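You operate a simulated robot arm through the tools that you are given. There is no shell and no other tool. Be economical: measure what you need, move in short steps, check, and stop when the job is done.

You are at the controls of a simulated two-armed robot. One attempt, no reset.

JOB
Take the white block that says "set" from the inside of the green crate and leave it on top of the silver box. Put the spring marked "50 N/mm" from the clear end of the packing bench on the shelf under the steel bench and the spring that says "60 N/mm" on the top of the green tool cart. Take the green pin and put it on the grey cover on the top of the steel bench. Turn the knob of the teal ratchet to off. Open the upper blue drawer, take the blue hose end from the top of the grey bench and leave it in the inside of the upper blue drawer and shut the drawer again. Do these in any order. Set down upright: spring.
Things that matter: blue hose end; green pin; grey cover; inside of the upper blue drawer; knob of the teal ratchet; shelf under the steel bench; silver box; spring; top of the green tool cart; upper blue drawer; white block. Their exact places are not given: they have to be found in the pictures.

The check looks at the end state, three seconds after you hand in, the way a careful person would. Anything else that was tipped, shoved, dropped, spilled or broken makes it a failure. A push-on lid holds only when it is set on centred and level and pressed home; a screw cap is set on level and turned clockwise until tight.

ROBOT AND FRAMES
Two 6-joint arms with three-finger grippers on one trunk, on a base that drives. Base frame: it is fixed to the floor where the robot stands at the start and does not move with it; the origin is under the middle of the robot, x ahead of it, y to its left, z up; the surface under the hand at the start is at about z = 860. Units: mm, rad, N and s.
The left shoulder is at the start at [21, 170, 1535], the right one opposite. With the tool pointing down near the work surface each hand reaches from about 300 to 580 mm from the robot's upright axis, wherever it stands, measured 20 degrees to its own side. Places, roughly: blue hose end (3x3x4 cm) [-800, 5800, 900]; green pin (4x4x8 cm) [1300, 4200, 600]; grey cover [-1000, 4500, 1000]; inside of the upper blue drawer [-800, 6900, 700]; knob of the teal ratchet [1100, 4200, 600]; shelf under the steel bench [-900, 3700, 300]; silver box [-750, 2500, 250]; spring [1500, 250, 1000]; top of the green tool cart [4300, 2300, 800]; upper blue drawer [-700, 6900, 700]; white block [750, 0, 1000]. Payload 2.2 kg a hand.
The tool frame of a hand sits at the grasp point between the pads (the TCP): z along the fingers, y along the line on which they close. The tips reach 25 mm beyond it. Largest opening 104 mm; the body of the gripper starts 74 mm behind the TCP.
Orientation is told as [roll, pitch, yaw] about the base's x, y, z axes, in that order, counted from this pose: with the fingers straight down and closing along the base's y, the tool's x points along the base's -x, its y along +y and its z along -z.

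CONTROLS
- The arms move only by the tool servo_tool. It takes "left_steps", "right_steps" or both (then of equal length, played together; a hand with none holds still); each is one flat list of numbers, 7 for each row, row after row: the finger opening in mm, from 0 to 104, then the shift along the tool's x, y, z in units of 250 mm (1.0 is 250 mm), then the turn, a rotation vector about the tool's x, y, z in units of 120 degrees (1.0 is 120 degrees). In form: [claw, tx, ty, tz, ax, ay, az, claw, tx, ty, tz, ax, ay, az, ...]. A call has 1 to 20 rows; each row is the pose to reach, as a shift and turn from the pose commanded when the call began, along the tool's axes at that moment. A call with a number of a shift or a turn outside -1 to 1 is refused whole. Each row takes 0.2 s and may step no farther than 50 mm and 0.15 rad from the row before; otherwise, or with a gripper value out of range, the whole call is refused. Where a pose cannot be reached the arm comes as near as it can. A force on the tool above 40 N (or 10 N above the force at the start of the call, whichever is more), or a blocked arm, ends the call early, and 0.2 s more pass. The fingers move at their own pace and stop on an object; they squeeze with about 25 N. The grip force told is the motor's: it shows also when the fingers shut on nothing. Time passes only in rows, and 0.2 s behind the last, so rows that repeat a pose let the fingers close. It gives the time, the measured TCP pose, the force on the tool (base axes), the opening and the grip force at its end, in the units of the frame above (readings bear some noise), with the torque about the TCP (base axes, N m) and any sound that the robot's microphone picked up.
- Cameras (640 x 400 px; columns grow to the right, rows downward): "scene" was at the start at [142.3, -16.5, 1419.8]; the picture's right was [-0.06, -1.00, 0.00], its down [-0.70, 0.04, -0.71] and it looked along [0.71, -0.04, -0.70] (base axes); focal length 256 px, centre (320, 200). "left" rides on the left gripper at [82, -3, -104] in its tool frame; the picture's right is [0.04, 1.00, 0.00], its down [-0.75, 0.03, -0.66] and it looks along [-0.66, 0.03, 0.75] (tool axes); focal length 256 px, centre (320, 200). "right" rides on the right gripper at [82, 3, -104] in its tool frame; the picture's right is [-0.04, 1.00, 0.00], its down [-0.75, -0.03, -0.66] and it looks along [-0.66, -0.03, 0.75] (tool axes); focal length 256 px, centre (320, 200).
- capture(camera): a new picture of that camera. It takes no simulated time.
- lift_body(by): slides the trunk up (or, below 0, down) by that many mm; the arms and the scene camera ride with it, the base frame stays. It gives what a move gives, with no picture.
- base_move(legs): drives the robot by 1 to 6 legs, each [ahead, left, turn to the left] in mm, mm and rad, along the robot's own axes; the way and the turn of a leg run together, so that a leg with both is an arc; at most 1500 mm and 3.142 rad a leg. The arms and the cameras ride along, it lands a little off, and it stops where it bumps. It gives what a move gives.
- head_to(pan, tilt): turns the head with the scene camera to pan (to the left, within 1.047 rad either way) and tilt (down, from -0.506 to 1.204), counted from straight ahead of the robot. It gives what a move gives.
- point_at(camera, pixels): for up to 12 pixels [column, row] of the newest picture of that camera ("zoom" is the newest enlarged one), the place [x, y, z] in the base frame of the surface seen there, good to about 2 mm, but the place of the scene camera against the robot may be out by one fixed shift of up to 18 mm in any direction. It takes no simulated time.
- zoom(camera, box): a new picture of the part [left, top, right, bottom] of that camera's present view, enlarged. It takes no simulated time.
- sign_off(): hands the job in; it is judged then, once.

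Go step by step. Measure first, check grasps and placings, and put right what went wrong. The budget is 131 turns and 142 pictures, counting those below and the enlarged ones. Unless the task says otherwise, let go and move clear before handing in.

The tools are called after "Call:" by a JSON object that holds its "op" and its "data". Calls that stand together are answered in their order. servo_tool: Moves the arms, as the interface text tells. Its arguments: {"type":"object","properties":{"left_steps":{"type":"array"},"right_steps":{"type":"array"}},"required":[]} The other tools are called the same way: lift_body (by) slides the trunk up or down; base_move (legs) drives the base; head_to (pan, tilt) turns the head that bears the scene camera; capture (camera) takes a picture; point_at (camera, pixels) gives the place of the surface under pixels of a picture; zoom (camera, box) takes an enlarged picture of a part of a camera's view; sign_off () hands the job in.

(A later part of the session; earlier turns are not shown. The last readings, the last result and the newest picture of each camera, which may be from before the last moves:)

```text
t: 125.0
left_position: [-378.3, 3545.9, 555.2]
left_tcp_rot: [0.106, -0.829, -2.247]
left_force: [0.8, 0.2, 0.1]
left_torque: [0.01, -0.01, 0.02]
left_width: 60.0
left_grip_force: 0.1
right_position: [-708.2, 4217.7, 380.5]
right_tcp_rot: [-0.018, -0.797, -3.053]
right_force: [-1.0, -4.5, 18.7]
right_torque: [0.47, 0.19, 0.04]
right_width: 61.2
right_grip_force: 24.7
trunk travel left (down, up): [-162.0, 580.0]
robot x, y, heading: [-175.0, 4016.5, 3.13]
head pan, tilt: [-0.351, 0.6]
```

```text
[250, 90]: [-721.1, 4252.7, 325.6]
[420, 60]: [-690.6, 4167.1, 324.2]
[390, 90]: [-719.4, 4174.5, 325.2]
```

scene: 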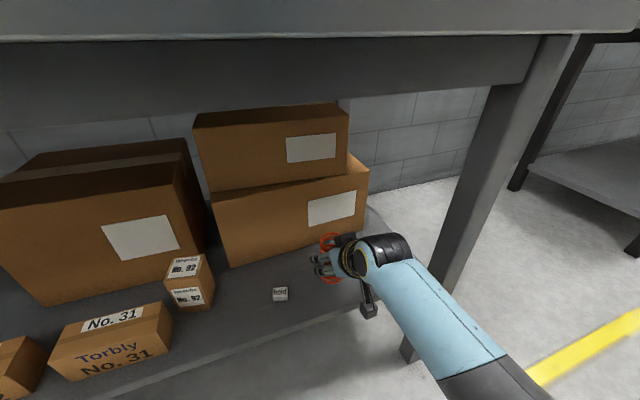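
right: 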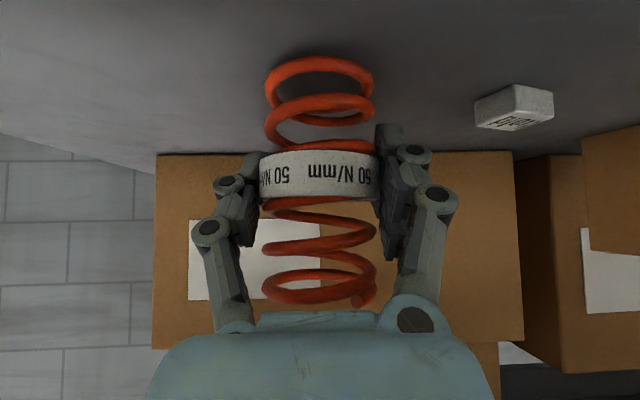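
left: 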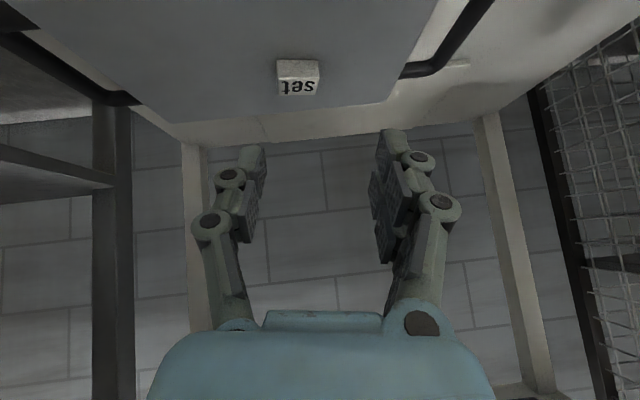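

Contact made (shelf z 325). I relieve 3 mm, open and draw back along the fingers.

Call:
{"op": "servo_tool", "data": {"right_steps": [30, -0.0085, 0, -0.0085, 0, 0, 0, 70, -0.0085, 0, -0.0085, 0, 0, 0, 104, -0.0085, 0, -0.0085, 0, 0, 0, 104, -0.0085, 0, -0.0085, 0, 0, 0, 104, -0.0085, 0, -0.0085, 0, 0, 0, 104, -0.0085, 0, -0.08, 0, 0, 0, 104, -0.0085, 0, -0.2, 0, 0, 0, 104, -0.0085, 0, -0.36, 0, 0, 0, 104, -0.0085, 0, -0.5, 0, 0, 0]}}

Call:
{"op": "capture", "data": {"camera": "right"}}

Call:
{"op": "base_move", "data": {"legs": [[-300, 0, 0]]}}

Call:
{"op": "capture", "data": {"camera": "scene"}}

```text
t: 127.0
left_position: [-379.6, 3546.0, 554.4]
left_tcp_rot: [0.108, -0.828, -2.249]
left_force: [0.3, 0.0, 0.4]
left_torque: [0.0, -0.03, 0.03]
left_width: 60.1
left_grip_force: 0.0
right_position: [-619.8, 4223.1, 467.0]
right_tcp_rot: [-0.016, -0.791, -3.051]
right_force: [0.4, 0.1, 0.1]
right_torque: [0.01, -0.01, 0.0]
right_width: 104.2
right_grip_force: 0.0
trunk travel left (down, up): [-162.0, 580.0]
robot x, y, heading: [-172.3, 4022.4, 3.129]
head pan, tilt: [-0.351, 0.6]
```

```text
86 pictures are left
```

right: 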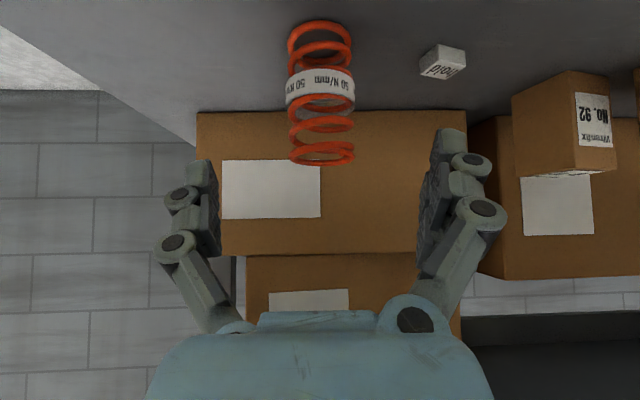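

```text
t: 129.1
left_position: [-81.6, 3543.0, 554.1]
left_tcp_rot: [0.109, -0.828, -2.253]
left_force: [-0.4, -0.5, -0.6]
left_torque: [-0.03, 0.02, 0.01]
left_width: 60.0
left_grip_force: 0.2
right_position: [-320.5, 4220.0, 466.0]
right_tcp_rot: [-0.017, -0.79, -3.057]
right_force: [-0.3, -0.3, -0.7]
right_torque: [-0.03, 0.0, 0.0]
right_width: 103.8
right_grip_force: 0.1
trunk travel left (down, up): [-162.0, 580.0]
robot x, y, heading: [125.8, 4011.5, 3.121]
head pan, tilt: [-0.351, 0.6]
```

```text
85 pictures are left
```

scene: 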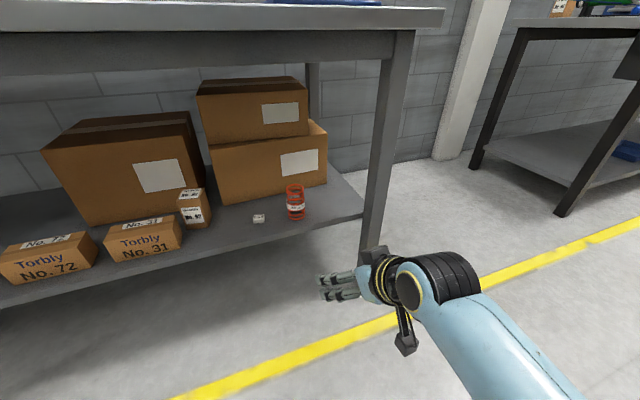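

Spring "50" stands upright on the shelf. Next the ratchet and pin near (1100–1300, 4200): I raise the trunk, turn right and look there.

Call:
{"op": "lift_body", "data": {"by": 200}}

Call:
{"op": "base_move", "data": {"legs": [[0, 0, -1.571]]}}

Call:
{"op": "head_to", "data": {"pan": -1.04, "tilt": 0.45}}

Call:
{"op": "capture", "data": {"camera": "scene"}}

Call:
{"op": "head_to", "data": {"pan": 0.4, "tilt": 0.45}}

Call:
{"op": "capture", "data": {"camera": "scene"}}

```text
t: 131.2
left_position: [-82.3, 3541.5, 754.7]
left_tcp_rot: [0.108, -0.828, -2.251]
left_force: [-0.3, -0.9, -0.1]
left_torque: [0.01, 0.01, 0.05]
left_width: 60.2
left_grip_force: 0.0
right_position: [-319.1, 4221.4, 666.0]
right_tcp_rot: [-0.015, -0.79, -3.057]
right_force: [0.6, 0.4, 0.5]
right_torque: [0.0, -0.01, 0.02]
right_width: 104.1
right_grip_force: 0.1
trunk travel left (down, up): [-362.0, 380.0]
robot x, y, heading: [124.6, 4012.0, 3.123]
head pan, tilt: [-0.351, 0.6]
```

```text
t: 135.5
left_position: [-347.9, 4218.7, 753.8]
left_tcp_rot: [0.107, -0.828, 2.461]
left_force: [-0.7, -0.4, 0.8]
left_torque: [0.05, 0.02, 0.0]
left_width: 60.1
left_grip_force: 0.1
right_position: [331.1, 4458.6, 667.0]
right_tcp_rot: [-0.017, -0.791, 1.655]
right_force: [0.3, -0.1, -0.3]
right_torque: [-0.02, 0.0, 0.01]
right_width: 104.1
right_grip_force: 0.2
trunk travel left (down, up): [-362.0, 380.0]
robot x, y, heading: [125.6, 4010.6, 1.559]
head pan, tilt: [-0.351, 0.6]
```

```text
t: 136.5
left_position: [-347.1, 4218.9, 754.7]
left_tcp_rot: [0.109, -0.826, 2.462]
left_force: [-0.9, -0.4, 0.4]
left_torque: [0.0, 0.02, 0.0]
left_width: 59.8
left_grip_force: 0.1
right_position: [331.5, 4459.1, 667.0]
right_tcp_rot: [-0.015, -0.789, 1.657]
right_force: [-0.4, -0.5, -1.1]
right_torque: [0.01, 0.0, 0.01]
right_width: 103.8
right_grip_force: 0.0
trunk travel left (down, up): [-362.0, 380.0]
robot x, y, heading: [120.2, 4010.0, 1.553]
head pan, tilt: [-1.04, 0.45]
```

```text
84 pictures are left
```

scene: 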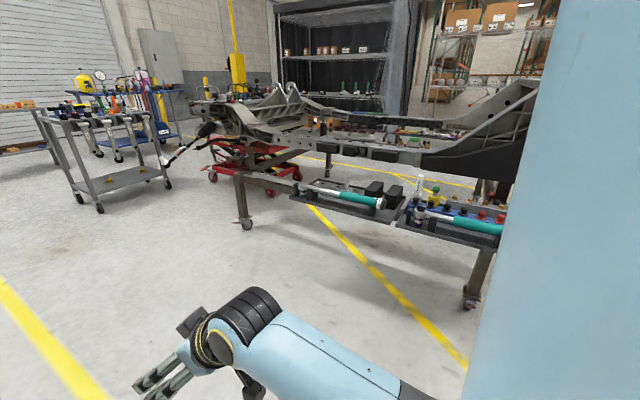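

```text
t: 138.1
left_position: [-346.5, 4219.6, 755.3]
left_tcp_rot: [0.108, -0.827, 2.459]
left_force: [-0.3, 0.1, 0.8]
left_torque: [-0.02, 0.0, 0.0]
left_width: 60.1
left_grip_force: 0.2
right_position: [331.4, 4458.3, 665.3]
right_tcp_rot: [-0.016, -0.791, 1.656]
right_force: [0.0, -0.3, -0.6]
right_torque: [0.0, 0.02, 0.01]
right_width: 103.9
right_grip_force: 0.1
trunk travel left (down, up): [-362.0, 380.0]
robot x, y, heading: [124.7, 4011.0, 1.555]
head pan, tilt: [0.4, 0.45]
```

```text
83 pictures are left
```

scene: 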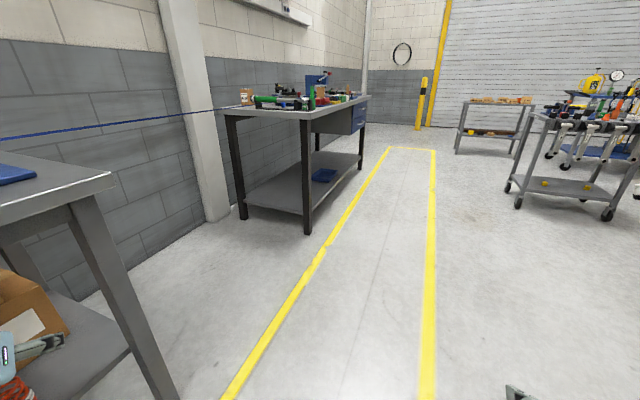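

Two teal ratchets and pins are on trays of the chassis cart to the +x side. I turn to face it and look closer.

Call:
{"op": "base_move", "data": {"legs": [[0, 0, -1.56]]}}

Call:
{"op": "head_to", "data": {"pan": 0.0, "tilt": 0.5}}

Call:
{"op": "capture", "data": {"camera": "scene"}}

Call:
{"op": "zoom", "data": {"camera": "scene", "box": [160, 100, 480, 300]}}

```text
t: 142.3
left_position: [324.9, 4487.3, 754.2]
left_tcp_rot: [0.106, -0.827, 0.901]
left_force: [0.6, -0.3, 0.2]
left_torque: [-0.01, 0.02, 0.03]
left_width: 59.9
left_grip_force: 0.2
right_position: [572.6, 3811.6, 667.7]
right_tcp_rot: [-0.017, -0.79, 0.098]
right_force: [0.2, 0.5, 0.7]
right_torque: [-0.04, 0.02, 0.02]
right_width: 103.9
right_grip_force: 0.1
trunk travel left (down, up): [-362.0, 380.0]
robot x, y, heading: [127.7, 4014.8, -0.002]
head pan, tilt: [0.4, 0.45]
```

```text
t: 143.2
left_position: [324.1, 4487.2, 753.4]
left_tcp_rot: [0.108, -0.828, 0.903]
left_force: [0.4, 0.7, -0.5]
left_torque: [0.03, -0.01, -0.01]
left_width: 59.7
left_grip_force: 0.1
right_position: [572.2, 3811.9, 665.7]
right_tcp_rot: [-0.017, -0.791, 0.099]
right_force: [-0.7, -0.3, 0.3]
right_torque: [0.03, -0.02, 0.01]
right_width: 104.2
right_grip_force: 0.0
trunk travel left (down, up): [-362.0, 380.0]
robot x, y, heading: [126.6, 4009.4, -0.004]
head pan, tilt: [0.0, 0.499]
```

```text
82 pictures are left
```

scene: 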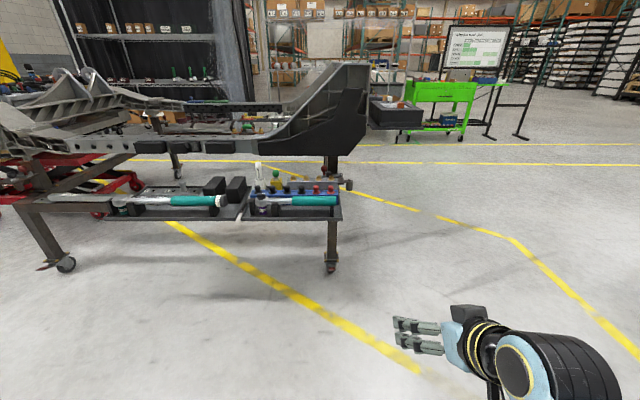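

```text
2.00 times, centred on (320, 200) of scene
```

zoom: 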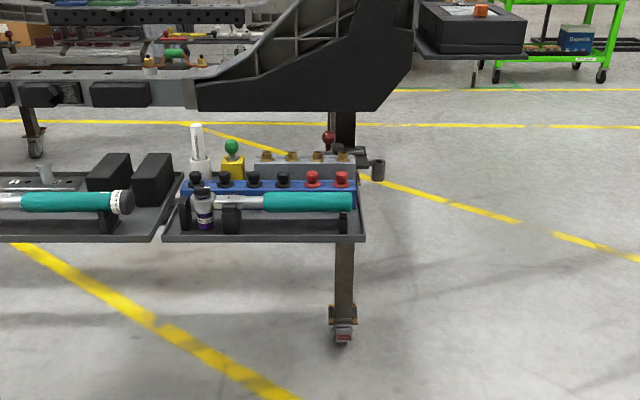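

The right tray holds a teal ratchet, a green-headed pin in a yellow block, etc.; the left tray another teal tool. I measure and drive closer.

Call:
{"op": "point_at", "data": {"camera": "scene", "pixels": [[276, 175], [276, 183], [320, 200], [270, 203], [262, 207], [215, 200], [170, 200], [340, 217], [245, 217], [345, 130], [310, 150], [200, 150]]}}

Call:
{"op": "base_move", "data": {"legs": [[280, 60, 0]]}}

Call:
{"op": "head_to", "data": {"pan": 0.15, "tilt": 0.75}}

Call:
{"op": "capture", "data": {"camera": "scene"}}

Call:
{"op": "zoom", "data": {"camera": "scene", "box": [160, 60, 400, 210]}}

```text
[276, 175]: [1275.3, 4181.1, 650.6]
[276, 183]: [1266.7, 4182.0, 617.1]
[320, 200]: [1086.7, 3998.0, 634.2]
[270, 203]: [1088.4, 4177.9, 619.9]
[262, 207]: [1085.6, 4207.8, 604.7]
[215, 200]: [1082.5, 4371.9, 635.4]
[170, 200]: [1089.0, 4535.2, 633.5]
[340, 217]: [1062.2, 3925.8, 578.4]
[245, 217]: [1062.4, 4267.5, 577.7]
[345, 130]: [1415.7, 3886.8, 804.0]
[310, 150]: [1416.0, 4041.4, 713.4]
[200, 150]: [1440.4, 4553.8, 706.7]
```

```text
t: 145.1
left_position: [604.0, 4548.0, 755.4]
left_tcp_rot: [0.108, -0.826, 0.904]
left_force: [-0.4, 0.4, -0.3]
left_torque: [0.0, 0.04, 0.04]
left_width: 59.9
left_grip_force: 0.1
right_position: [851.8, 3873.1, 666.6]
right_tcp_rot: [-0.016, -0.791, 0.099]
right_force: [1.1, 0.2, 0.4]
right_torque: [0.03, 0.02, 0.03]
right_width: 104.2
right_grip_force: 0.1
trunk travel left (down, up): [-362.0, 380.0]
robot x, y, heading: [405.3, 4072.6, 0.001]
head pan, tilt: [0.0, 0.499]
```

```text
t: 145.9
left_position: [603.9, 4547.5, 753.8]
left_tcp_rot: [0.108, -0.828, 0.903]
left_force: [-0.2, -0.2, 0.6]
left_torque: [0.01, 0.0, -0.01]
left_width: 60.1
left_grip_force: 0.0
right_position: [851.9, 3871.7, 666.2]
right_tcp_rot: [-0.014, -0.79, 0.099]
right_force: [0.4, 0.8, -0.5]
right_torque: [-0.01, 0.01, -0.02]
right_width: 103.9
right_grip_force: 0.0
trunk travel left (down, up): [-362.0, 380.0]
robot x, y, heading: [405.3, 4071.3, -0.001]
head pan, tilt: [0.15, 0.75]
```

```text
80 pictures are left
```

scene: 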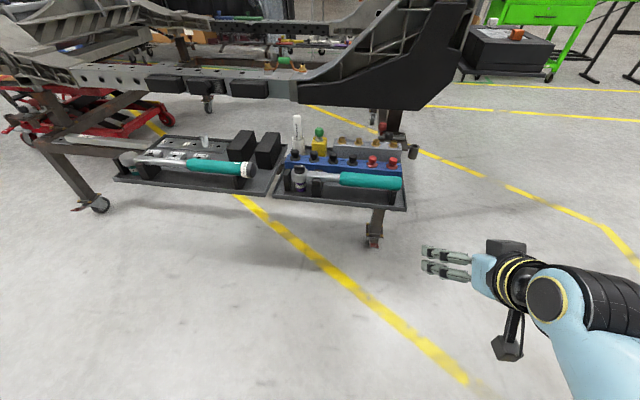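

```text
2.67 times, centred on (280, 135) of scene
```

zoom: 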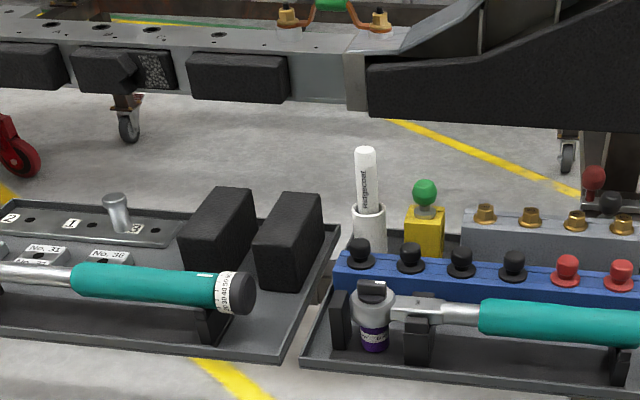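

The ratchet's head with a black knob is at about (299,170), green pin at (319,133) in a yellow block. I zoom on the knob.

Call:
{"op": "zoom", "data": {"camera": "scene", "box": [280, 150, 330, 200]}}

Call:
{"op": "point_at", "data": {"camera": "scene", "pixels": [[299, 169], [319, 131], [318, 148], [297, 120], [299, 178]]}}

```text
8.00 times, centred on (305, 175) of scene
```

zoom: 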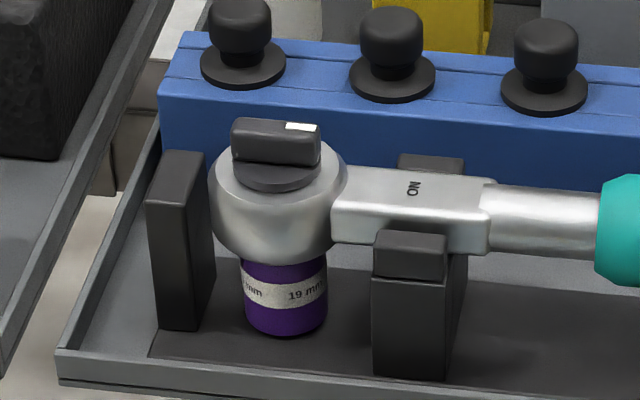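

```text
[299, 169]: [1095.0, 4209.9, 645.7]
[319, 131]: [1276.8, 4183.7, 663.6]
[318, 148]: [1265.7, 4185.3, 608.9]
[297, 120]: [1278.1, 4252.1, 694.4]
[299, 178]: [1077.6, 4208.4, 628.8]
```

The knob's white mark points at "ON" on the neck. I need a view from above: I straighten the right hand to point down, drive so the knob is in its zone, raised above the tray.

Call:
{"op": "servo_tool", "data": {"right_steps": [104, -0.1, 0, -0.1, 0, 0.064, 0, 104, -0.2, 0, -0.2, 0, 0.128, 0, 104, -0.26, 0, -0.26, 0, 0.192, 0, 104, -0.3, 0, -0.3, 0, 0.256, 0, 104, -0.33, 0, -0.33, 0, 0.32, 0, 104, -0.36, 0, -0.36, 0, 0.377, 0]}}

Call:
{"op": "base_move", "data": {"legs": [[0, 300, 0], [190, 0, 0]]}}

Call:
{"op": "capture", "data": {"camera": "right"}}

Call:
{"op": "head_to", "data": {"pan": -0.25, "tilt": 0.75}}

Call:
{"op": "capture", "data": {"camera": "scene"}}

```text
t: 147.3
left_position: [602.6, 4547.6, 753.2]
left_tcp_rot: [0.107, -0.828, 0.906]
left_force: [-0.1, 0.7, 0.7]
left_torque: [0.02, 0.0, 0.03]
left_width: 60.1
left_grip_force: 0.1
right_position: [866.1, 3884.6, 750.0]
right_tcp_rot: [-0.019, -0.004, 0.088]
right_force: [-0.6, 0.6, -0.5]
right_torque: [0.02, -0.04, 0.04]
right_width: 103.7
right_grip_force: 0.1
right hand out of reach, approached as far as the arm can: row 5, 6
trunk travel left (down, up): [-362.0, 380.0]
robot x, y, heading: [405.2, 4074.2, -0.012]
head pan, tilt: [0.15, 0.75]
```

```text
t: 150.5
left_position: [790.1, 4850.3, 753.6]
left_tcp_rot: [0.109, -0.828, 0.906]
left_force: [-0.1, -0.3, 0.9]
left_torque: [-0.02, 0.01, 0.05]
left_width: 60.0
left_grip_force: 0.0
right_position: [1055.7, 4188.6, 749.2]
right_tcp_rot: [-0.019, -0.005, 0.093]
right_force: [0.1, -0.3, 0.1]
right_torque: [0.05, 0.01, -0.01]
right_width: 104.0
right_grip_force: 0.2
trunk travel left (down, up): [-362.0, 380.0]
robot x, y, heading: [594.9, 4374.3, -0.0]
head pan, tilt: [0.15, 0.75]
```

```text
77 pictures are left
```

right: 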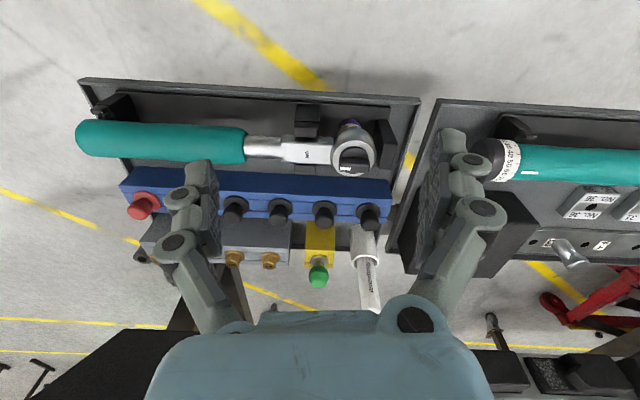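

```text
t: 151.4
left_position: [788.7, 4849.7, 754.1]
left_tcp_rot: [0.108, -0.826, 0.909]
left_force: [0.9, 0.9, -1.2]
left_torque: [-0.02, 0.02, -0.02]
left_width: 60.1
left_grip_force: 0.1
right_position: [1054.0, 4188.6, 749.8]
right_tcp_rot: [-0.018, -0.006, 0.09]
right_force: [0.1, -0.4, -0.8]
right_torque: [-0.04, -0.02, 0.01]
right_width: 104.2
right_grip_force: 0.1
trunk travel left (down, up): [-362.0, 380.0]
robot x, y, heading: [592.6, 4373.4, 0.003]
head pan, tilt: [-0.25, 0.75]
```

```text
76 pictures are left
```

scene: 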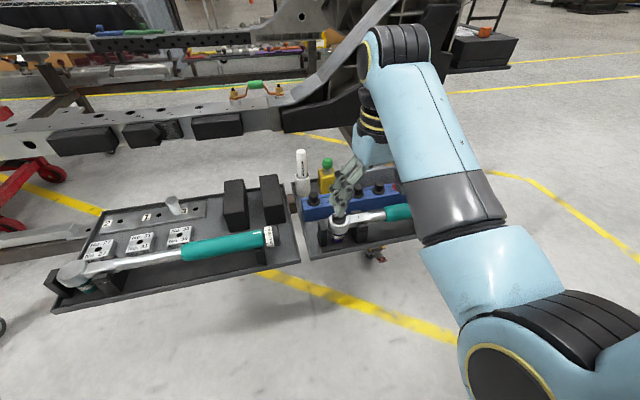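

Call:
{"op": "zoom", "data": {"camera": "right", "box": [290, 110, 390, 190]}}

Call:
{"op": "point_at", "data": {"camera": "zoom", "pixels": [[400, 310], [345, 265], [440, 370], [400, 250], [505, 300], [200, 260]]}}

Call:
{"op": "point_at", "data": {"camera": "right", "pixels": [[319, 278], [319, 262], [319, 235], [319, 250], [368, 290], [355, 158], [280, 205]]}}

```text
5.00 times, centred on (340, 150) of right
```

zoom: 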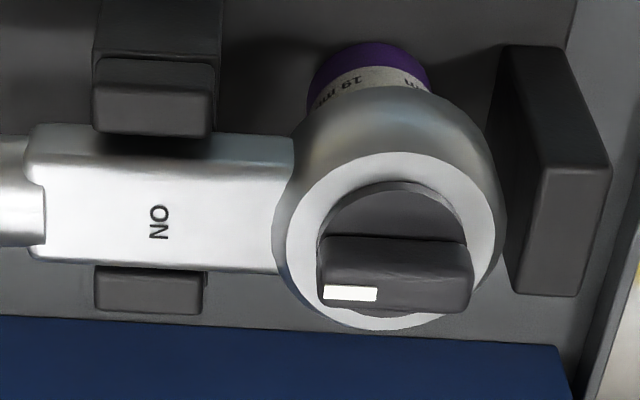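

```text
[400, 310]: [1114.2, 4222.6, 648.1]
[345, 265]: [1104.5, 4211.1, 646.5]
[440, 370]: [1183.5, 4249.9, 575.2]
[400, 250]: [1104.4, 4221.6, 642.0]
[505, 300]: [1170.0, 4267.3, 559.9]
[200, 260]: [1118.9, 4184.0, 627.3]
```

```text
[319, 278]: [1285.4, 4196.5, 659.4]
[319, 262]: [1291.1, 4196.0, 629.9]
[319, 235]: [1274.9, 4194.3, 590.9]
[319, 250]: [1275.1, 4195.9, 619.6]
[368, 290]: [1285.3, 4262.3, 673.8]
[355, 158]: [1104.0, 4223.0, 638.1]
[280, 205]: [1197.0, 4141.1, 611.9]
```

I see only "ON" on the neck so far. I move the hand a bit back and lower for a closer, finer look at the whole head to find "OFF".

Call:
{"op": "zoom", "data": {"camera": "right", "box": [330, 110, 380, 180]}}

Call:
{"op": "zoom", "data": {"camera": "scene", "box": [310, 200, 370, 260]}}

Call:
{"op": "zoom", "data": {"camera": "right", "box": [300, 130, 350, 170]}}

```text
5.71 times, centred on (355, 145) of right
```

zoom: 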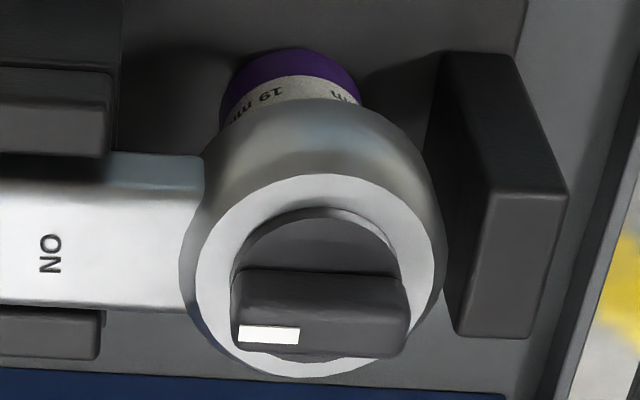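

```text
6.67 times, centred on (340, 230) of scene
```

zoom: 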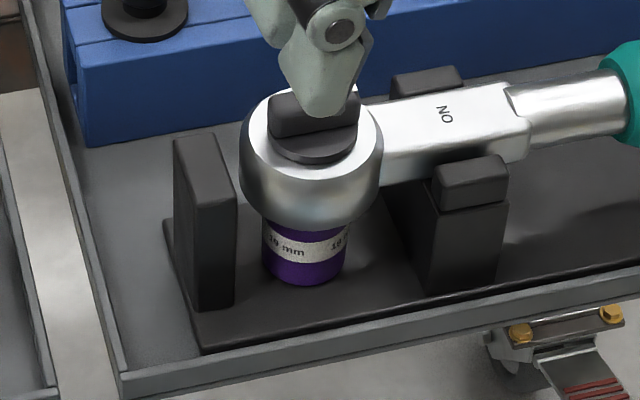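

```text
10.00 times, centred on (325, 150) of right
```

zoom: 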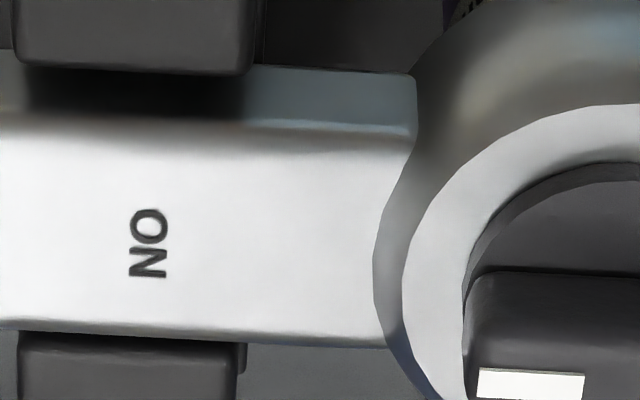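

The mark points to "ON" and the knob bar lies along y, centre (1109, 4221), top z 648, ring ≈632. I turn the hand to close along x and go above the knob.

Call:
{"op": "servo_tool", "data": {"right_steps": [50, -0.03, 0.02, 0.02, 0, 0, -0.065, 50, -0.06, 0.04, 0.04, 0, 0, -0.13, 50, -0.09, 0.05, 0.06, 0, 0, -0.195, 50, -0.12, 0.06, 0.08, 0, 0, -0.26, 50, -0.15, 0.07, 0.1, 0, 0, -0.325, 50, -0.18, 0.08, 0.12, 0, 0, -0.39, 50, -0.2, 0.09, 0.14, 0, 0, -0.455, 50, -0.21, 0.1, 0.16, 0, 0, -0.52, 50, -0.22, 0.112, 0.18, 0, 0, -0.585, 50, -0.227, 0.112, 0.2, 0, 0, -0.65, 50, -0.227, 0.112, 0.2, 0, 0, -0.707, 50, -0.227, 0.112, 0.2, 0, 0, -0.707]}}

Call:
{"op": "capture", "data": {"camera": "right"}}

Call:
{"op": "zoom", "data": {"camera": "scene", "box": [290, 150, 410, 270]}}

```text
t: 154.0
left_position: [790.0, 4851.8, 756.1]
left_tcp_rot: [0.108, -0.827, 0.909]
left_force: [0.7, 0.2, 0.0]
left_torque: [0.05, -0.02, 0.02]
left_width: 60.0
left_grip_force: 0.0
right_position: [1109.1, 4221.2, 700.4]
right_tcp_rot: [-0.005, 0.02, 1.574]
right_force: [-0.6, 0.1, -0.3]
right_torque: [-0.01, 0.0, -0.01]
right_width: 50.4
right_grip_force: 0.1
trunk travel left (down, up): [-362.0, 380.0]
robot x, y, heading: [594.8, 4374.2, 0.002]
head pan, tilt: [-0.25, 0.75]
```

```text
71 pictures are left
```

right: 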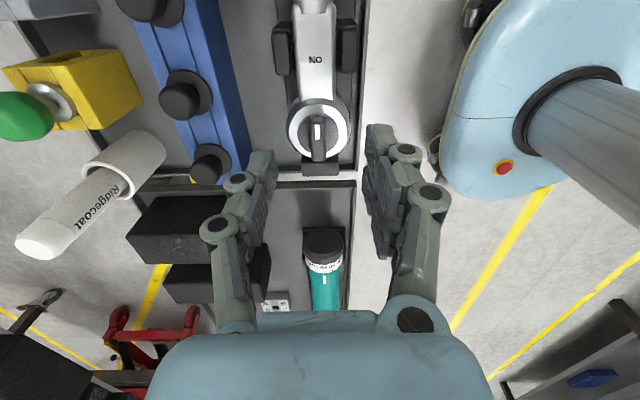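

```text
3.33 times, centred on (350, 210) of scene
```

zoom: 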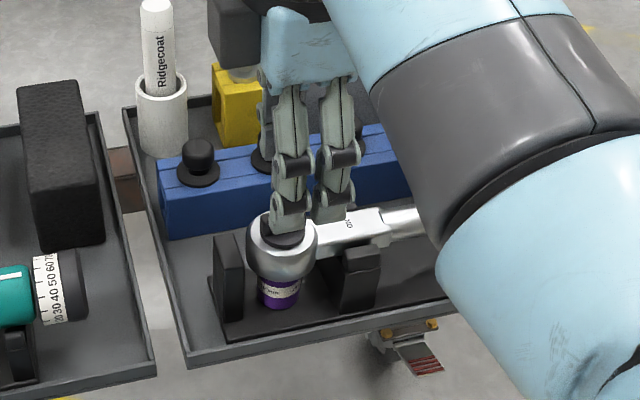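

The knob is centred (col 318). I zoom once for any OFF mark.

Call:
{"op": "zoom", "data": {"camera": "right", "box": [270, 30, 370, 190]}}

Call:
{"op": "point_at", "data": {"camera": "right", "pixels": [[317, 120], [317, 155], [297, 135], [341, 135], [308, 140], [327, 140]]}}

```text
2.50 times, centred on (320, 110) of right
```

zoom: 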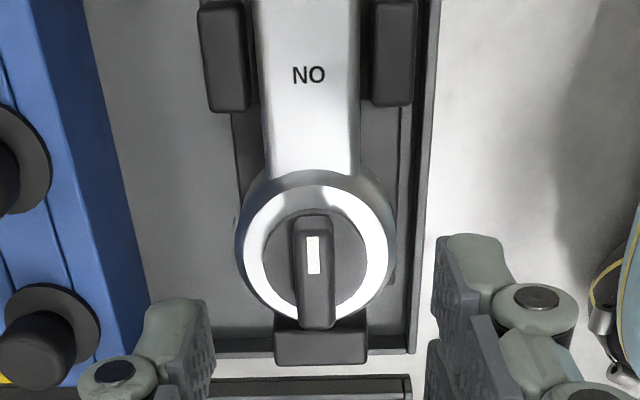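

```text
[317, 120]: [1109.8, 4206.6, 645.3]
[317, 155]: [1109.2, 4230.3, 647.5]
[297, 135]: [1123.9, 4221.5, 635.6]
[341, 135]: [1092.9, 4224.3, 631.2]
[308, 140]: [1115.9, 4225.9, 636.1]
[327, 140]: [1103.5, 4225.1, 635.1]
```

I go down 37 mm, grip the bar and try a 0.3 rad turn clockwise (seen from above), watching the torque.

Call:
{"op": "servo_tool", "data": {"right_steps": [50, 0, 0, 0.08, 0, 0, 0, 50, 0, 0, 0.148, 0, 0, 0, 0, 0, 0, 0.148, 0, 0, 0, 0, 0, 0, 0.148, 0, 0, 0, 0, 0, 0, 0.148, 0, 0, 0]}}

Call:
{"op": "servo_tool", "data": {"right_steps": [0, 0, 0, 0, 0, 0, 0.04, 0, 0, 0, 0, 0, 0, 0.08, 0, 0, 0, 0, 0, 0, 0.12, 0, 0, 0, 0, 0, 0, 0.16, 0, 0, 0, 0, 0, 0, 0.16]}}

Call:
{"op": "zoom", "data": {"camera": "right", "box": [250, 60, 390, 200]}}

```text
t: 155.2
left_position: [790.8, 4850.6, 755.0]
left_tcp_rot: [0.108, -0.827, 0.909]
left_force: [1.0, -0.3, 0.1]
left_torque: [-0.03, 0.0, 0.02]
left_width: 59.8
left_grip_force: 0.1
right_position: [1109.6, 4220.0, 662.0]
right_tcp_rot: [-0.008, 0.018, 1.574]
right_force: [1.1, -0.3, 1.4]
right_torque: [-0.03, -0.05, 0.12]
right_width: 11.7
right_grip_force: 25.5
trunk travel left (down, up): [-362.0, 380.0]
robot x, y, heading: [592.6, 4375.9, 0.003]
head pan, tilt: [-0.25, 0.75]
```

```text
t: 156.4
left_position: [789.8, 4851.8, 752.7]
left_tcp_rot: [0.109, -0.828, 0.909]
left_force: [0.0, 0.0, -0.1]
left_torque: [-0.02, 0.0, 0.04]
left_width: 60.1
left_grip_force: 0.1
right_position: [1108.2, 4221.8, 662.2]
right_tcp_rot: [-0.013, 0.015, 1.235]
right_force: [3.3, 5.8, -0.1]
right_torque: [0.18, -0.1, 0.73]
right_width: 18.9
right_grip_force: 25.8
trunk travel left (down, up): [-362.0, 380.0]
robot x, y, heading: [595.0, 4371.8, -0.001]
head pan, tilt: [-0.25, 0.75]
```

```text
2.86 times, centred on (320, 130) of right
```

zoom: 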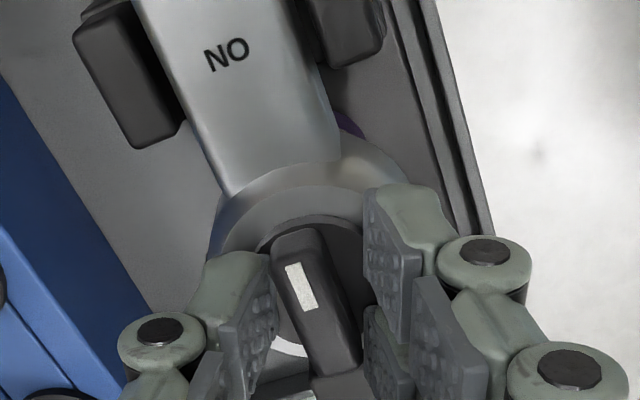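

The knob stayed put while the fingers spread (18.9 mm, torque 0.73): it's stopped in that direction. I turn back and try counter-clockwise.

Call:
{"op": "servo_tool", "data": {"right_steps": [0, 0, 0, 0, 0, 0, -0.05, 0, 0, 0, 0, 0, 0, -0.1, 0, 0, 0, 0, 0, 0, -0.16, 0, 0, 0, 0, 0, 0, -0.16, 0, 0, 0, 0, 0, 0, -0.21, 0, 0, 0, 0, 0, 0, -0.26, 0, 0, 0, 0, 0, 0, -0.31, 0, 0, 0, 0, 0, 0, -0.36, 0, 0, 0, 0, 0, 0, -0.36]}}

Call:
{"op": "zoom", "data": {"camera": "right", "box": [250, 60, 390, 200]}}

```text
t: 158.4
left_position: [790.5, 4850.5, 755.2]
left_tcp_rot: [0.108, -0.826, 0.91]
left_force: [-0.1, -0.3, 0.9]
left_torque: [0.0, 0.0, 0.02]
left_width: 60.3
left_grip_force: 0.1
right_position: [1109.1, 4220.4, 660.7]
right_tcp_rot: [0.002, 0.02, 1.995]
right_force: [-0.7, -1.9, -0.1]
right_torque: [-0.08, 0.0, 0.0]
right_width: 11.7
right_grip_force: 25.0
trunk travel left (down, up): [-362.0, 380.0]
robot x, y, heading: [594.5, 4375.5, 0.004]
head pan, tilt: [-0.25, 0.75]
```

```text
2.86 times, centred on (320, 130) of right
```

zoom: 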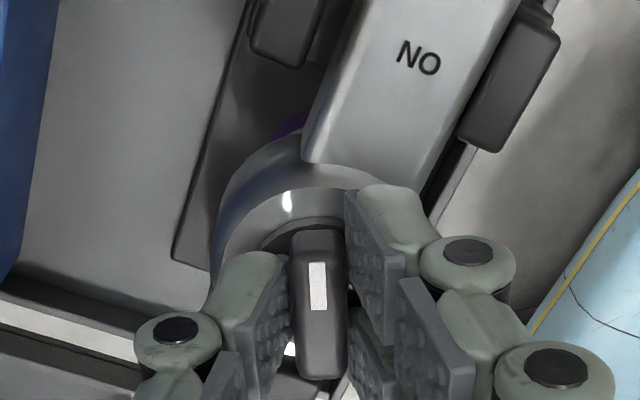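

The knob now turns freely with the hand (0.42 rad). I continue counter-clockwise to about 90° in total.

Call:
{"op": "servo_tool", "data": {"right_steps": [0, 0, 0, 0, 0, 0, -0.06, 0, 0, 0, 0, 0, 0, -0.12, 0, 0, 0, 0, 0, 0, -0.18, 0, 0, 0, 0, 0, 0, -0.24, 0, 0, 0, 0, 0, 0, -0.3, 0, 0, 0, 0, 0, 0, -0.36, 0, 0, 0, 0, 0, 0, -0.42, 0, 0, 0, 0, 0, 0, -0.48, 0, 0, 0, 0, 0, 0, -0.54, 0, 0, 0, 0, 0, 0, -0.54]}}

Call:
{"op": "zoom", "data": {"camera": "right", "box": [250, 60, 390, 200]}}

```text
t: 160.6
left_position: [789.5, 4852.1, 753.5]
left_tcp_rot: [0.109, -0.826, 0.909]
left_force: [-0.9, -0.1, -0.4]
left_torque: [-0.02, -0.02, 0.02]
left_width: 60.0
left_grip_force: 0.0
right_position: [1108.8, 4220.7, 662.2]
right_tcp_rot: [0.016, 0.008, 3.061]
right_force: [-0.3, 3.3, 0.2]
right_torque: [0.09, 0.01, -0.03]
right_width: 11.6
right_grip_force: 24.9
right hand out of reach, approached as far as the arm can: row 9, 10
trunk travel left (down, up): [-362.0, 380.0]
robot x, y, heading: [591.2, 4375.1, 0.004]
head pan, tilt: [-0.25, 0.75]
```

```text
2.86 times, centred on (320, 130) of right
```

zoom: 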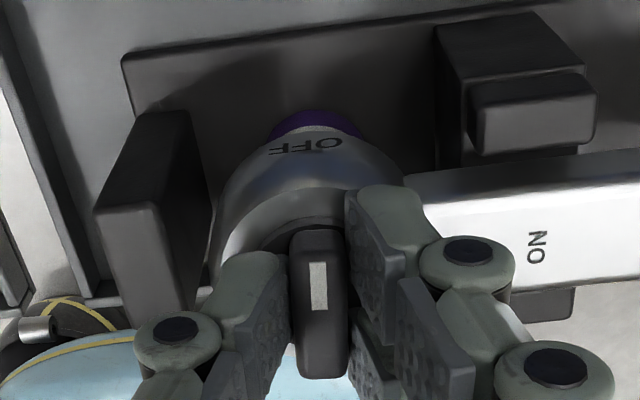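

"OFF" shows on the head's far side and the mark points almost at it; the wrist is at its limit some 5° short. I release, turn the hand back half a turn, and finish with a new grip.

Call:
{"op": "servo_tool", "data": {"right_steps": [40, 0, 0, 0, 0, 0, 0, 40, 0, 0, 0, 0, 0, 0, 40, 0, 0, -0.1, 0, 0, 0, 40, 0, 0, -0.16, 0, 0, 0.065, 40, 0, 0, -0.16, 0, 0, 0.13, 40, 0, 0, -0.16, 0, 0, 0.195, 40, 0, 0, -0.16, 0, 0, 0.26, 40, 0, 0, -0.16, 0, 0, 0.325, 40, 0, 0, -0.16, 0, 0, 0.39, 40, 0, 0, -0.16, 0, 0, 0.455, 40, 0, 0, -0.16, 0, 0, 0.52, 40, 0, 0, -0.16, 0, 0, 0.585, 40, 0, 0, -0.16, 0, 0, 0.65, 40, 0, 0, -0.16, 0, 0, 0.715, 40, 0, 0, -0.16, 0, 0, 0.78]}}

Call:
{"op": "servo_tool", "data": {"right_steps": [40, 0, 0, 0, 0, 0, 0.065, 40, 0, 0, 0, 0, 0, 0.13, 40, 0, 0, 0, 0, 0, 0.195, 40, 0, 0, 0, 0, 0, 0.26, 40, 0, 0, 0, 0, 0, 0.325, 40, 0, 0, 0, 0, 0, 0.39, 40, 0, 0, 0, 0, 0, 0.455, 40, 0, 0, 0, 0, 0, 0.52, 40, 0, 0, 0, 0, 0, 0.585, 40, 0, 0, 0, 0, 0, 0.65, 40, 0, 0, 0, 0, 0, 0.716, 40, 0, 0, 0, 0, 0, 0.716]}}

Call:
{"op": "capture", "data": {"camera": "right"}}

Call:
{"op": "zoom", "data": {"camera": "right", "box": [250, 60, 390, 200]}}

```text
t: 163.8
left_position: [789.7, 4851.6, 753.4]
left_tcp_rot: [0.109, -0.829, 0.909]
left_force: [-0.3, -0.2, 0.2]
left_torque: [0.0, 0.0, 0.02]
left_width: 59.8
left_grip_force: 0.0
right_position: [1108.4, 4219.9, 702.3]
right_tcp_rot: [-0.011, 0.017, 1.425]
right_force: [0.3, 0.5, 0.2]
right_torque: [0.05, 0.03, -0.04]
right_width: 40.0
right_grip_force: 0.1
trunk travel left (down, up): [-362.0, 380.0]
robot x, y, heading: [593.1, 4376.1, -0.002]
head pan, tilt: [-0.25, 0.75]
```

```text
t: 166.4
left_position: [789.6, 4851.2, 754.6]
left_tcp_rot: [0.109, -0.826, 0.909]
left_force: [0.0, -0.5, 0.0]
left_torque: [-0.04, -0.06, -0.03]
left_width: 59.9
left_grip_force: 0.0
right_position: [1108.9, 4220.5, 702.7]
right_tcp_rot: [-0.018, -0.008, -0.074]
right_force: [0.2, -0.1, 0.0]
right_torque: [-0.01, 0.0, -0.01]
right_width: 40.2
right_grip_force: 0.2
trunk travel left (down, up): [-362.0, 380.0]
robot x, y, heading: [594.2, 4377.9, 0.003]
head pan, tilt: [-0.25, 0.75]
```

```text
65 pictures are left
```

right: 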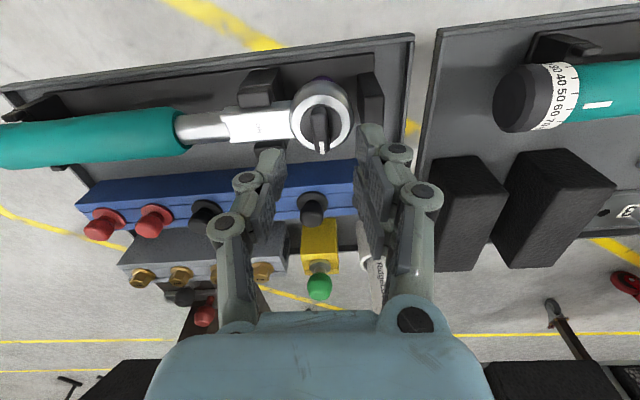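

```text
2.86 times, centred on (320, 130) of right
```

zoom: 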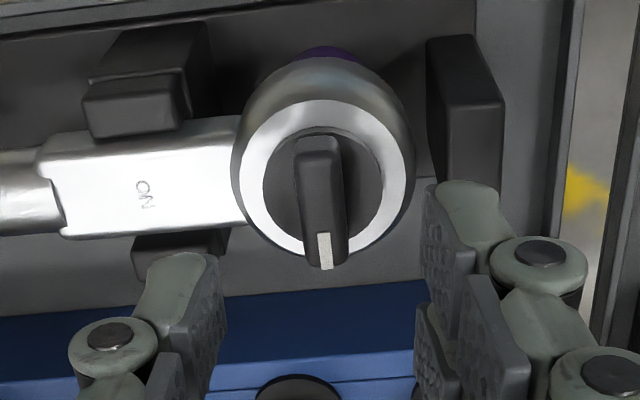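

The mark now points to +x. I grip again and turn the last bit counter-clockwise until it resists.

Call:
{"op": "servo_tool", "data": {"right_steps": [40, 0, 0, 0.08, 0, 0, 0, 40, 0, 0, 0.16, 0, 0, 0, 0, 0, 0, 0.16, 0, 0, 0, 0, 0, 0, 0.16, 0, 0, 0, 0, 0, 0, 0.16, 0, 0, -0.02, 0, 0, 0, 0.16, 0, 0, -0.045, 0, 0, 0, 0.16, 0, 0, -0.065, 0, 0, 0, 0.16, 0, 0, -0.065]}}

Call:
{"op": "zoom", "data": {"camera": "right", "box": [220, 60, 390, 200]}}

```text
t: 168.2
left_position: [789.3, 4851.2, 753.5]
left_tcp_rot: [0.107, -0.827, 0.909]
left_force: [-0.3, -0.9, 0.4]
left_torque: [-0.02, 0.0, 0.04]
left_width: 60.0
left_grip_force: 0.1
right_position: [1108.0, 4220.3, 662.7]
right_tcp_rot: [-0.021, -0.006, 0.063]
right_force: [-2.0, -1.0, 0.1]
right_torque: [0.05, 0.11, -0.64]
right_width: 12.0
right_grip_force: 25.3
trunk travel left (down, up): [-362.0, 380.0]
robot x, y, heading: [589.7, 4378.3, 0.007]
head pan, tilt: [-0.25, 0.75]
```

```text
2.86 times, centred on (305, 130) of right
```

zoom: 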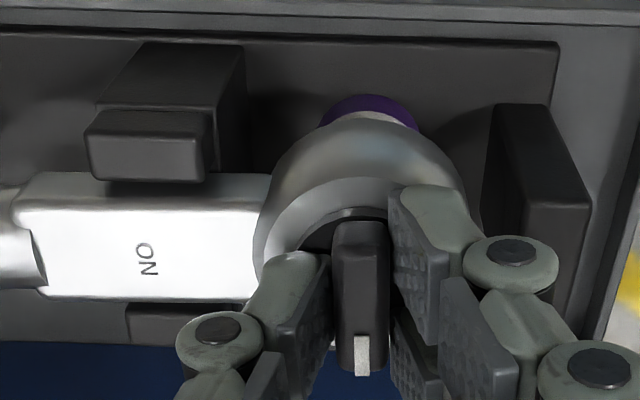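

Torque −0.64 N·m without slip: the knob is at its OFF stop. I release, rise, lift the trunk and move ahead toward the green pin.

Call:
{"op": "servo_tool", "data": {"right_steps": [0, 0, 0, 0, 0, 0, 0.015, 40, 0, 0, 0, 0, 0, 0.015, 40, 0, 0, 0, 0, 0, 0.015, 40, 0, 0, -0.12, 0, 0, 0.015, 40, 0, 0, -0.2, 0, 0, 0.015]}}

Call:
{"op": "lift_body", "data": {"by": 80}}

Call:
{"op": "base_move", "data": {"legs": [[150, 0, 0]]}}

Call:
{"op": "capture", "data": {"camera": "right"}}

Call:
{"op": "capture", "data": {"camera": "scene"}}

```text
t: 169.4
left_position: [790.0, 4851.1, 754.4]
left_tcp_rot: [0.108, -0.827, 0.909]
left_force: [-0.4, 0.0, 0.2]
left_torque: [0.02, 0.01, 0.0]
left_width: 59.9
left_grip_force: 0.2
right_position: [1109.0, 4221.2, 711.8]
right_tcp_rot: [-0.02, -0.006, 0.031]
right_force: [-0.6, -0.4, -0.4]
right_torque: [0.01, 0.02, 0.0]
right_width: 40.0
right_grip_force: 0.0
trunk travel left (down, up): [-362.0, 380.0]
robot x, y, heading: [593.7, 4376.2, 0.003]
head pan, tilt: [-0.25, 0.75]
```

```text
t: 170.5
left_position: [790.4, 4850.7, 834.1]
left_tcp_rot: [0.108, -0.826, 0.911]
left_force: [0.4, 0.5, 0.0]
left_torque: [-0.01, 0.0, 0.02]
left_width: 59.8
left_grip_force: 0.0
right_position: [1108.5, 4220.7, 791.4]
right_tcp_rot: [-0.019, -0.004, 0.031]
right_force: [1.2, -0.4, -0.2]
right_torque: [0.0, -0.01, -0.01]
right_width: 40.2
right_grip_force: 0.1
trunk travel left (down, up): [-442.0, 300.0]
robot x, y, heading: [592.3, 4374.3, 0.003]
head pan, tilt: [-0.25, 0.75]
```

```text
t: 171.9
left_position: [939.5, 4851.7, 835.6]
left_tcp_rot: [0.11, -0.826, 0.91]
left_force: [0.8, 0.5, 0.3]
left_torque: [-0.01, 0.04, 0.04]
left_width: 60.1
left_grip_force: 0.1
right_position: [1259.0, 4222.8, 792.2]
right_tcp_rot: [-0.02, -0.005, 0.03]
right_force: [0.0, 0.5, -1.0]
right_torque: [-0.01, 0.07, 0.01]
right_width: 40.1
right_grip_force: 0.1
trunk travel left (down, up): [-442.0, 300.0]
robot x, y, heading: [741.7, 4379.1, 0.005]
head pan, tilt: [-0.25, 0.75]
```

```text
62 pictures are left
```

right: 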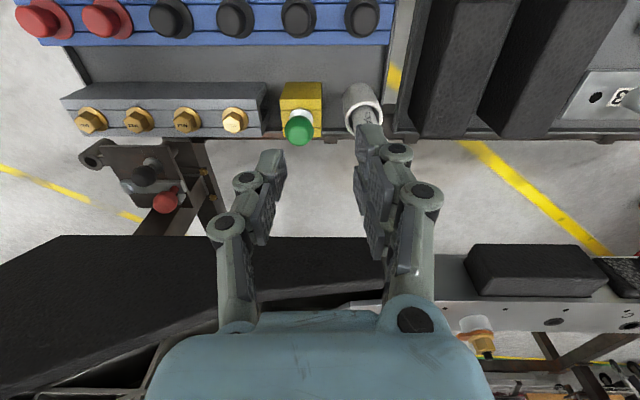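

```text
61 pictures are left
```

scene: 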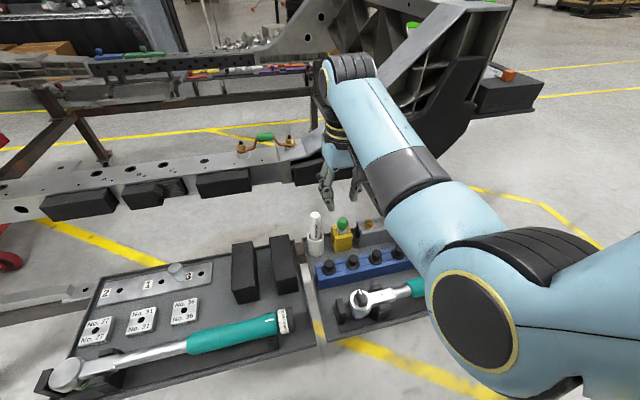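

Call:
{"op": "zoom", "data": {"camera": "right", "box": [260, 70, 400, 160]}}

Call:
{"op": "point_at", "data": {"camera": "right", "pixels": [[298, 128], [286, 128], [310, 128], [298, 120], [298, 140], [285, 92], [318, 92], [316, 120], [362, 110], [370, 130], [250, 125]]}}

```text
4.44 times, centred on (330, 115) of right
```

zoom: 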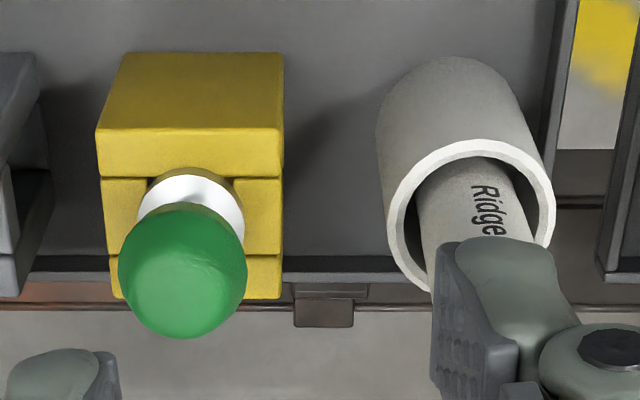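

```text
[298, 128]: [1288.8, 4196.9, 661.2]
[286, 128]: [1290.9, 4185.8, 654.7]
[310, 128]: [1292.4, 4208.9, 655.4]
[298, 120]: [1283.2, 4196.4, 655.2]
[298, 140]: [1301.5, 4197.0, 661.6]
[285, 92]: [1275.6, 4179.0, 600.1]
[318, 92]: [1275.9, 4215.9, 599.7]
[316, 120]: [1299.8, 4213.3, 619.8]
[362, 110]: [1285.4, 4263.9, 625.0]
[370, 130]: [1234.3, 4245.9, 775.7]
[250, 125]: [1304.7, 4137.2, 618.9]
```

Pin: green cap 27 mm wide, centre (1295,4197), top z 662, block top ≈620. I drive 60 mm nearer and align above it with a 44 mm opening.

Call:
{"op": "base_move", "data": {"legs": [[55, 0, 0]]}}

Call:
{"op": "servo_tool", "data": {"right_steps": [44, 0.04, -0.05, 0.03, -0.005, 0, 0, 44, 0.075, -0.1, 0.1, -0.0095, 0, 0, 44, 0.075, -0.1, 0.24, -0.0095, 0, 0, 44, 0.075, -0.1, 0.36, -0.0095, 0, 0, 44, 0.075, -0.1, 0.36, -0.0095, 0, 0]}}

Call:
{"op": "zoom", "data": {"camera": "right", "box": [220, 60, 420, 220]}}

```text
t: 172.8
left_position: [995.6, 4852.4, 834.3]
left_tcp_rot: [0.109, -0.826, 0.907]
left_force: [-0.2, 0.0, 0.1]
left_torque: [0.03, 0.06, 0.03]
left_width: 60.1
left_grip_force: 0.0
right_position: [1314.1, 4222.4, 791.0]
right_tcp_rot: [-0.018, -0.004, 0.032]
right_force: [0.8, -0.1, -0.4]
right_torque: [-0.01, 0.06, 0.0]
right_width: 40.0
right_grip_force: 0.0
trunk travel left (down, up): [-442.0, 300.0]
robot x, y, heading: [796.2, 4373.9, 0.008]
head pan, tilt: [-0.25, 0.75]
```

```text
t: 174.1
left_position: [994.0, 4852.0, 834.0]
left_tcp_rot: [0.109, -0.827, 0.91]
left_force: [-0.7, -0.3, -0.3]
left_torque: [0.0, 0.02, 0.01]
left_width: 59.9
left_grip_force: 0.0
right_position: [1296.4, 4195.2, 702.5]
right_tcp_rot: [0.002, -0.006, 0.033]
right_force: [0.1, 0.2, -0.1]
right_torque: [-0.01, 0.02, 0.0]
right_width: 44.0
right_grip_force: 0.0
trunk travel left (down, up): [-442.0, 300.0]
robot x, y, heading: [796.1, 4379.3, -0.002]
head pan, tilt: [-0.25, 0.75]
```

```text
2.50 times, centred on (320, 140) of right
```

zoom: 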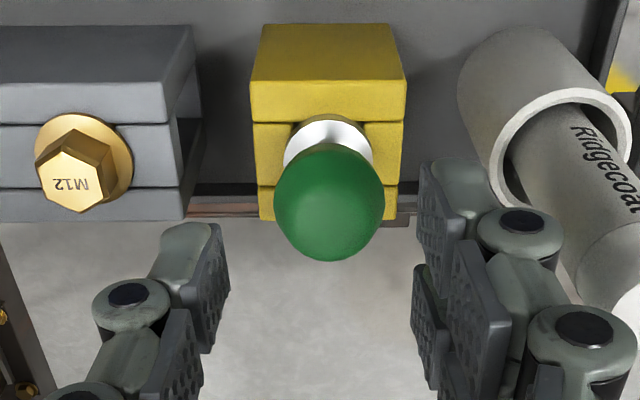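

Centred. I descend 46 mm, close and check the grip.

Call:
{"op": "servo_tool", "data": {"right_steps": [44, 0, 0, 0.09, 0, 0, 0, 44, 0, 0, 0.185, 0, 0, 0, 0, 0, 0, 0.185, 0, 0, 0, 0, 0, 0, 0.185, 0, 0, 0, 0, 0, 0, 0.185, 0, 0, 0]}}

Call:
{"op": "servo_tool", "data": {"right_steps": [0, 0, 0, -0.06, 0, 0, 0, 0, 0, 0, -0.14, 0, 0, 0, 0, 0, 0, -0.25, 0, 0, 0, 0, 0, 0, -0.36, 0, 0, 0]}}

Call:
{"op": "capture", "data": {"camera": "right"}}

```text
t: 175.2
left_position: [994.3, 4852.1, 834.2]
left_tcp_rot: [0.109, -0.827, 0.91]
left_force: [0.4, -0.3, 0.5]
left_torque: [-0.01, -0.01, -0.01]
left_width: 60.1
left_grip_force: 0.1
right_position: [1296.0, 4195.6, 656.3]
right_tcp_rot: [0.003, -0.006, 0.032]
right_force: [-0.7, 0.1, 0.0]
right_torque: [0.01, 0.01, -0.01]
right_width: 28.1
right_grip_force: 25.4
trunk travel left (down, up): [-442.0, 300.0]
robot x, y, heading: [797.1, 4374.6, 0.008]
head pan, tilt: [-0.25, 0.75]
```

```text
t: 176.2
left_position: [994.7, 4853.1, 833.5]
left_tcp_rot: [0.108, -0.827, 0.91]
left_force: [-1.0, 0.5, 1.0]
left_torque: [0.03, 0.02, 0.0]
left_width: 60.1
left_grip_force: 0.1
right_position: [1294.8, 4194.4, 746.2]
right_tcp_rot: [0.001, -0.006, 0.032]
right_force: [0.6, 0.4, -0.6]
right_torque: [-0.02, 0.0, -0.02]
right_width: 27.8
right_grip_force: 24.9
trunk travel left (down, up): [-442.0, 300.0]
robot x, y, heading: [796.8, 4376.8, 0.005]
head pan, tilt: [-0.25, 0.75]
```

```text
58 pictures are left
```

right: 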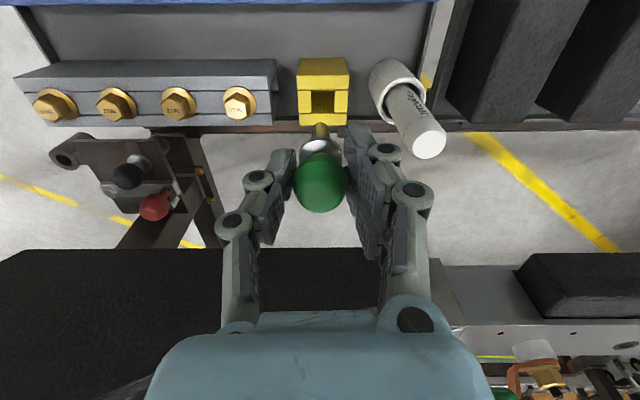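

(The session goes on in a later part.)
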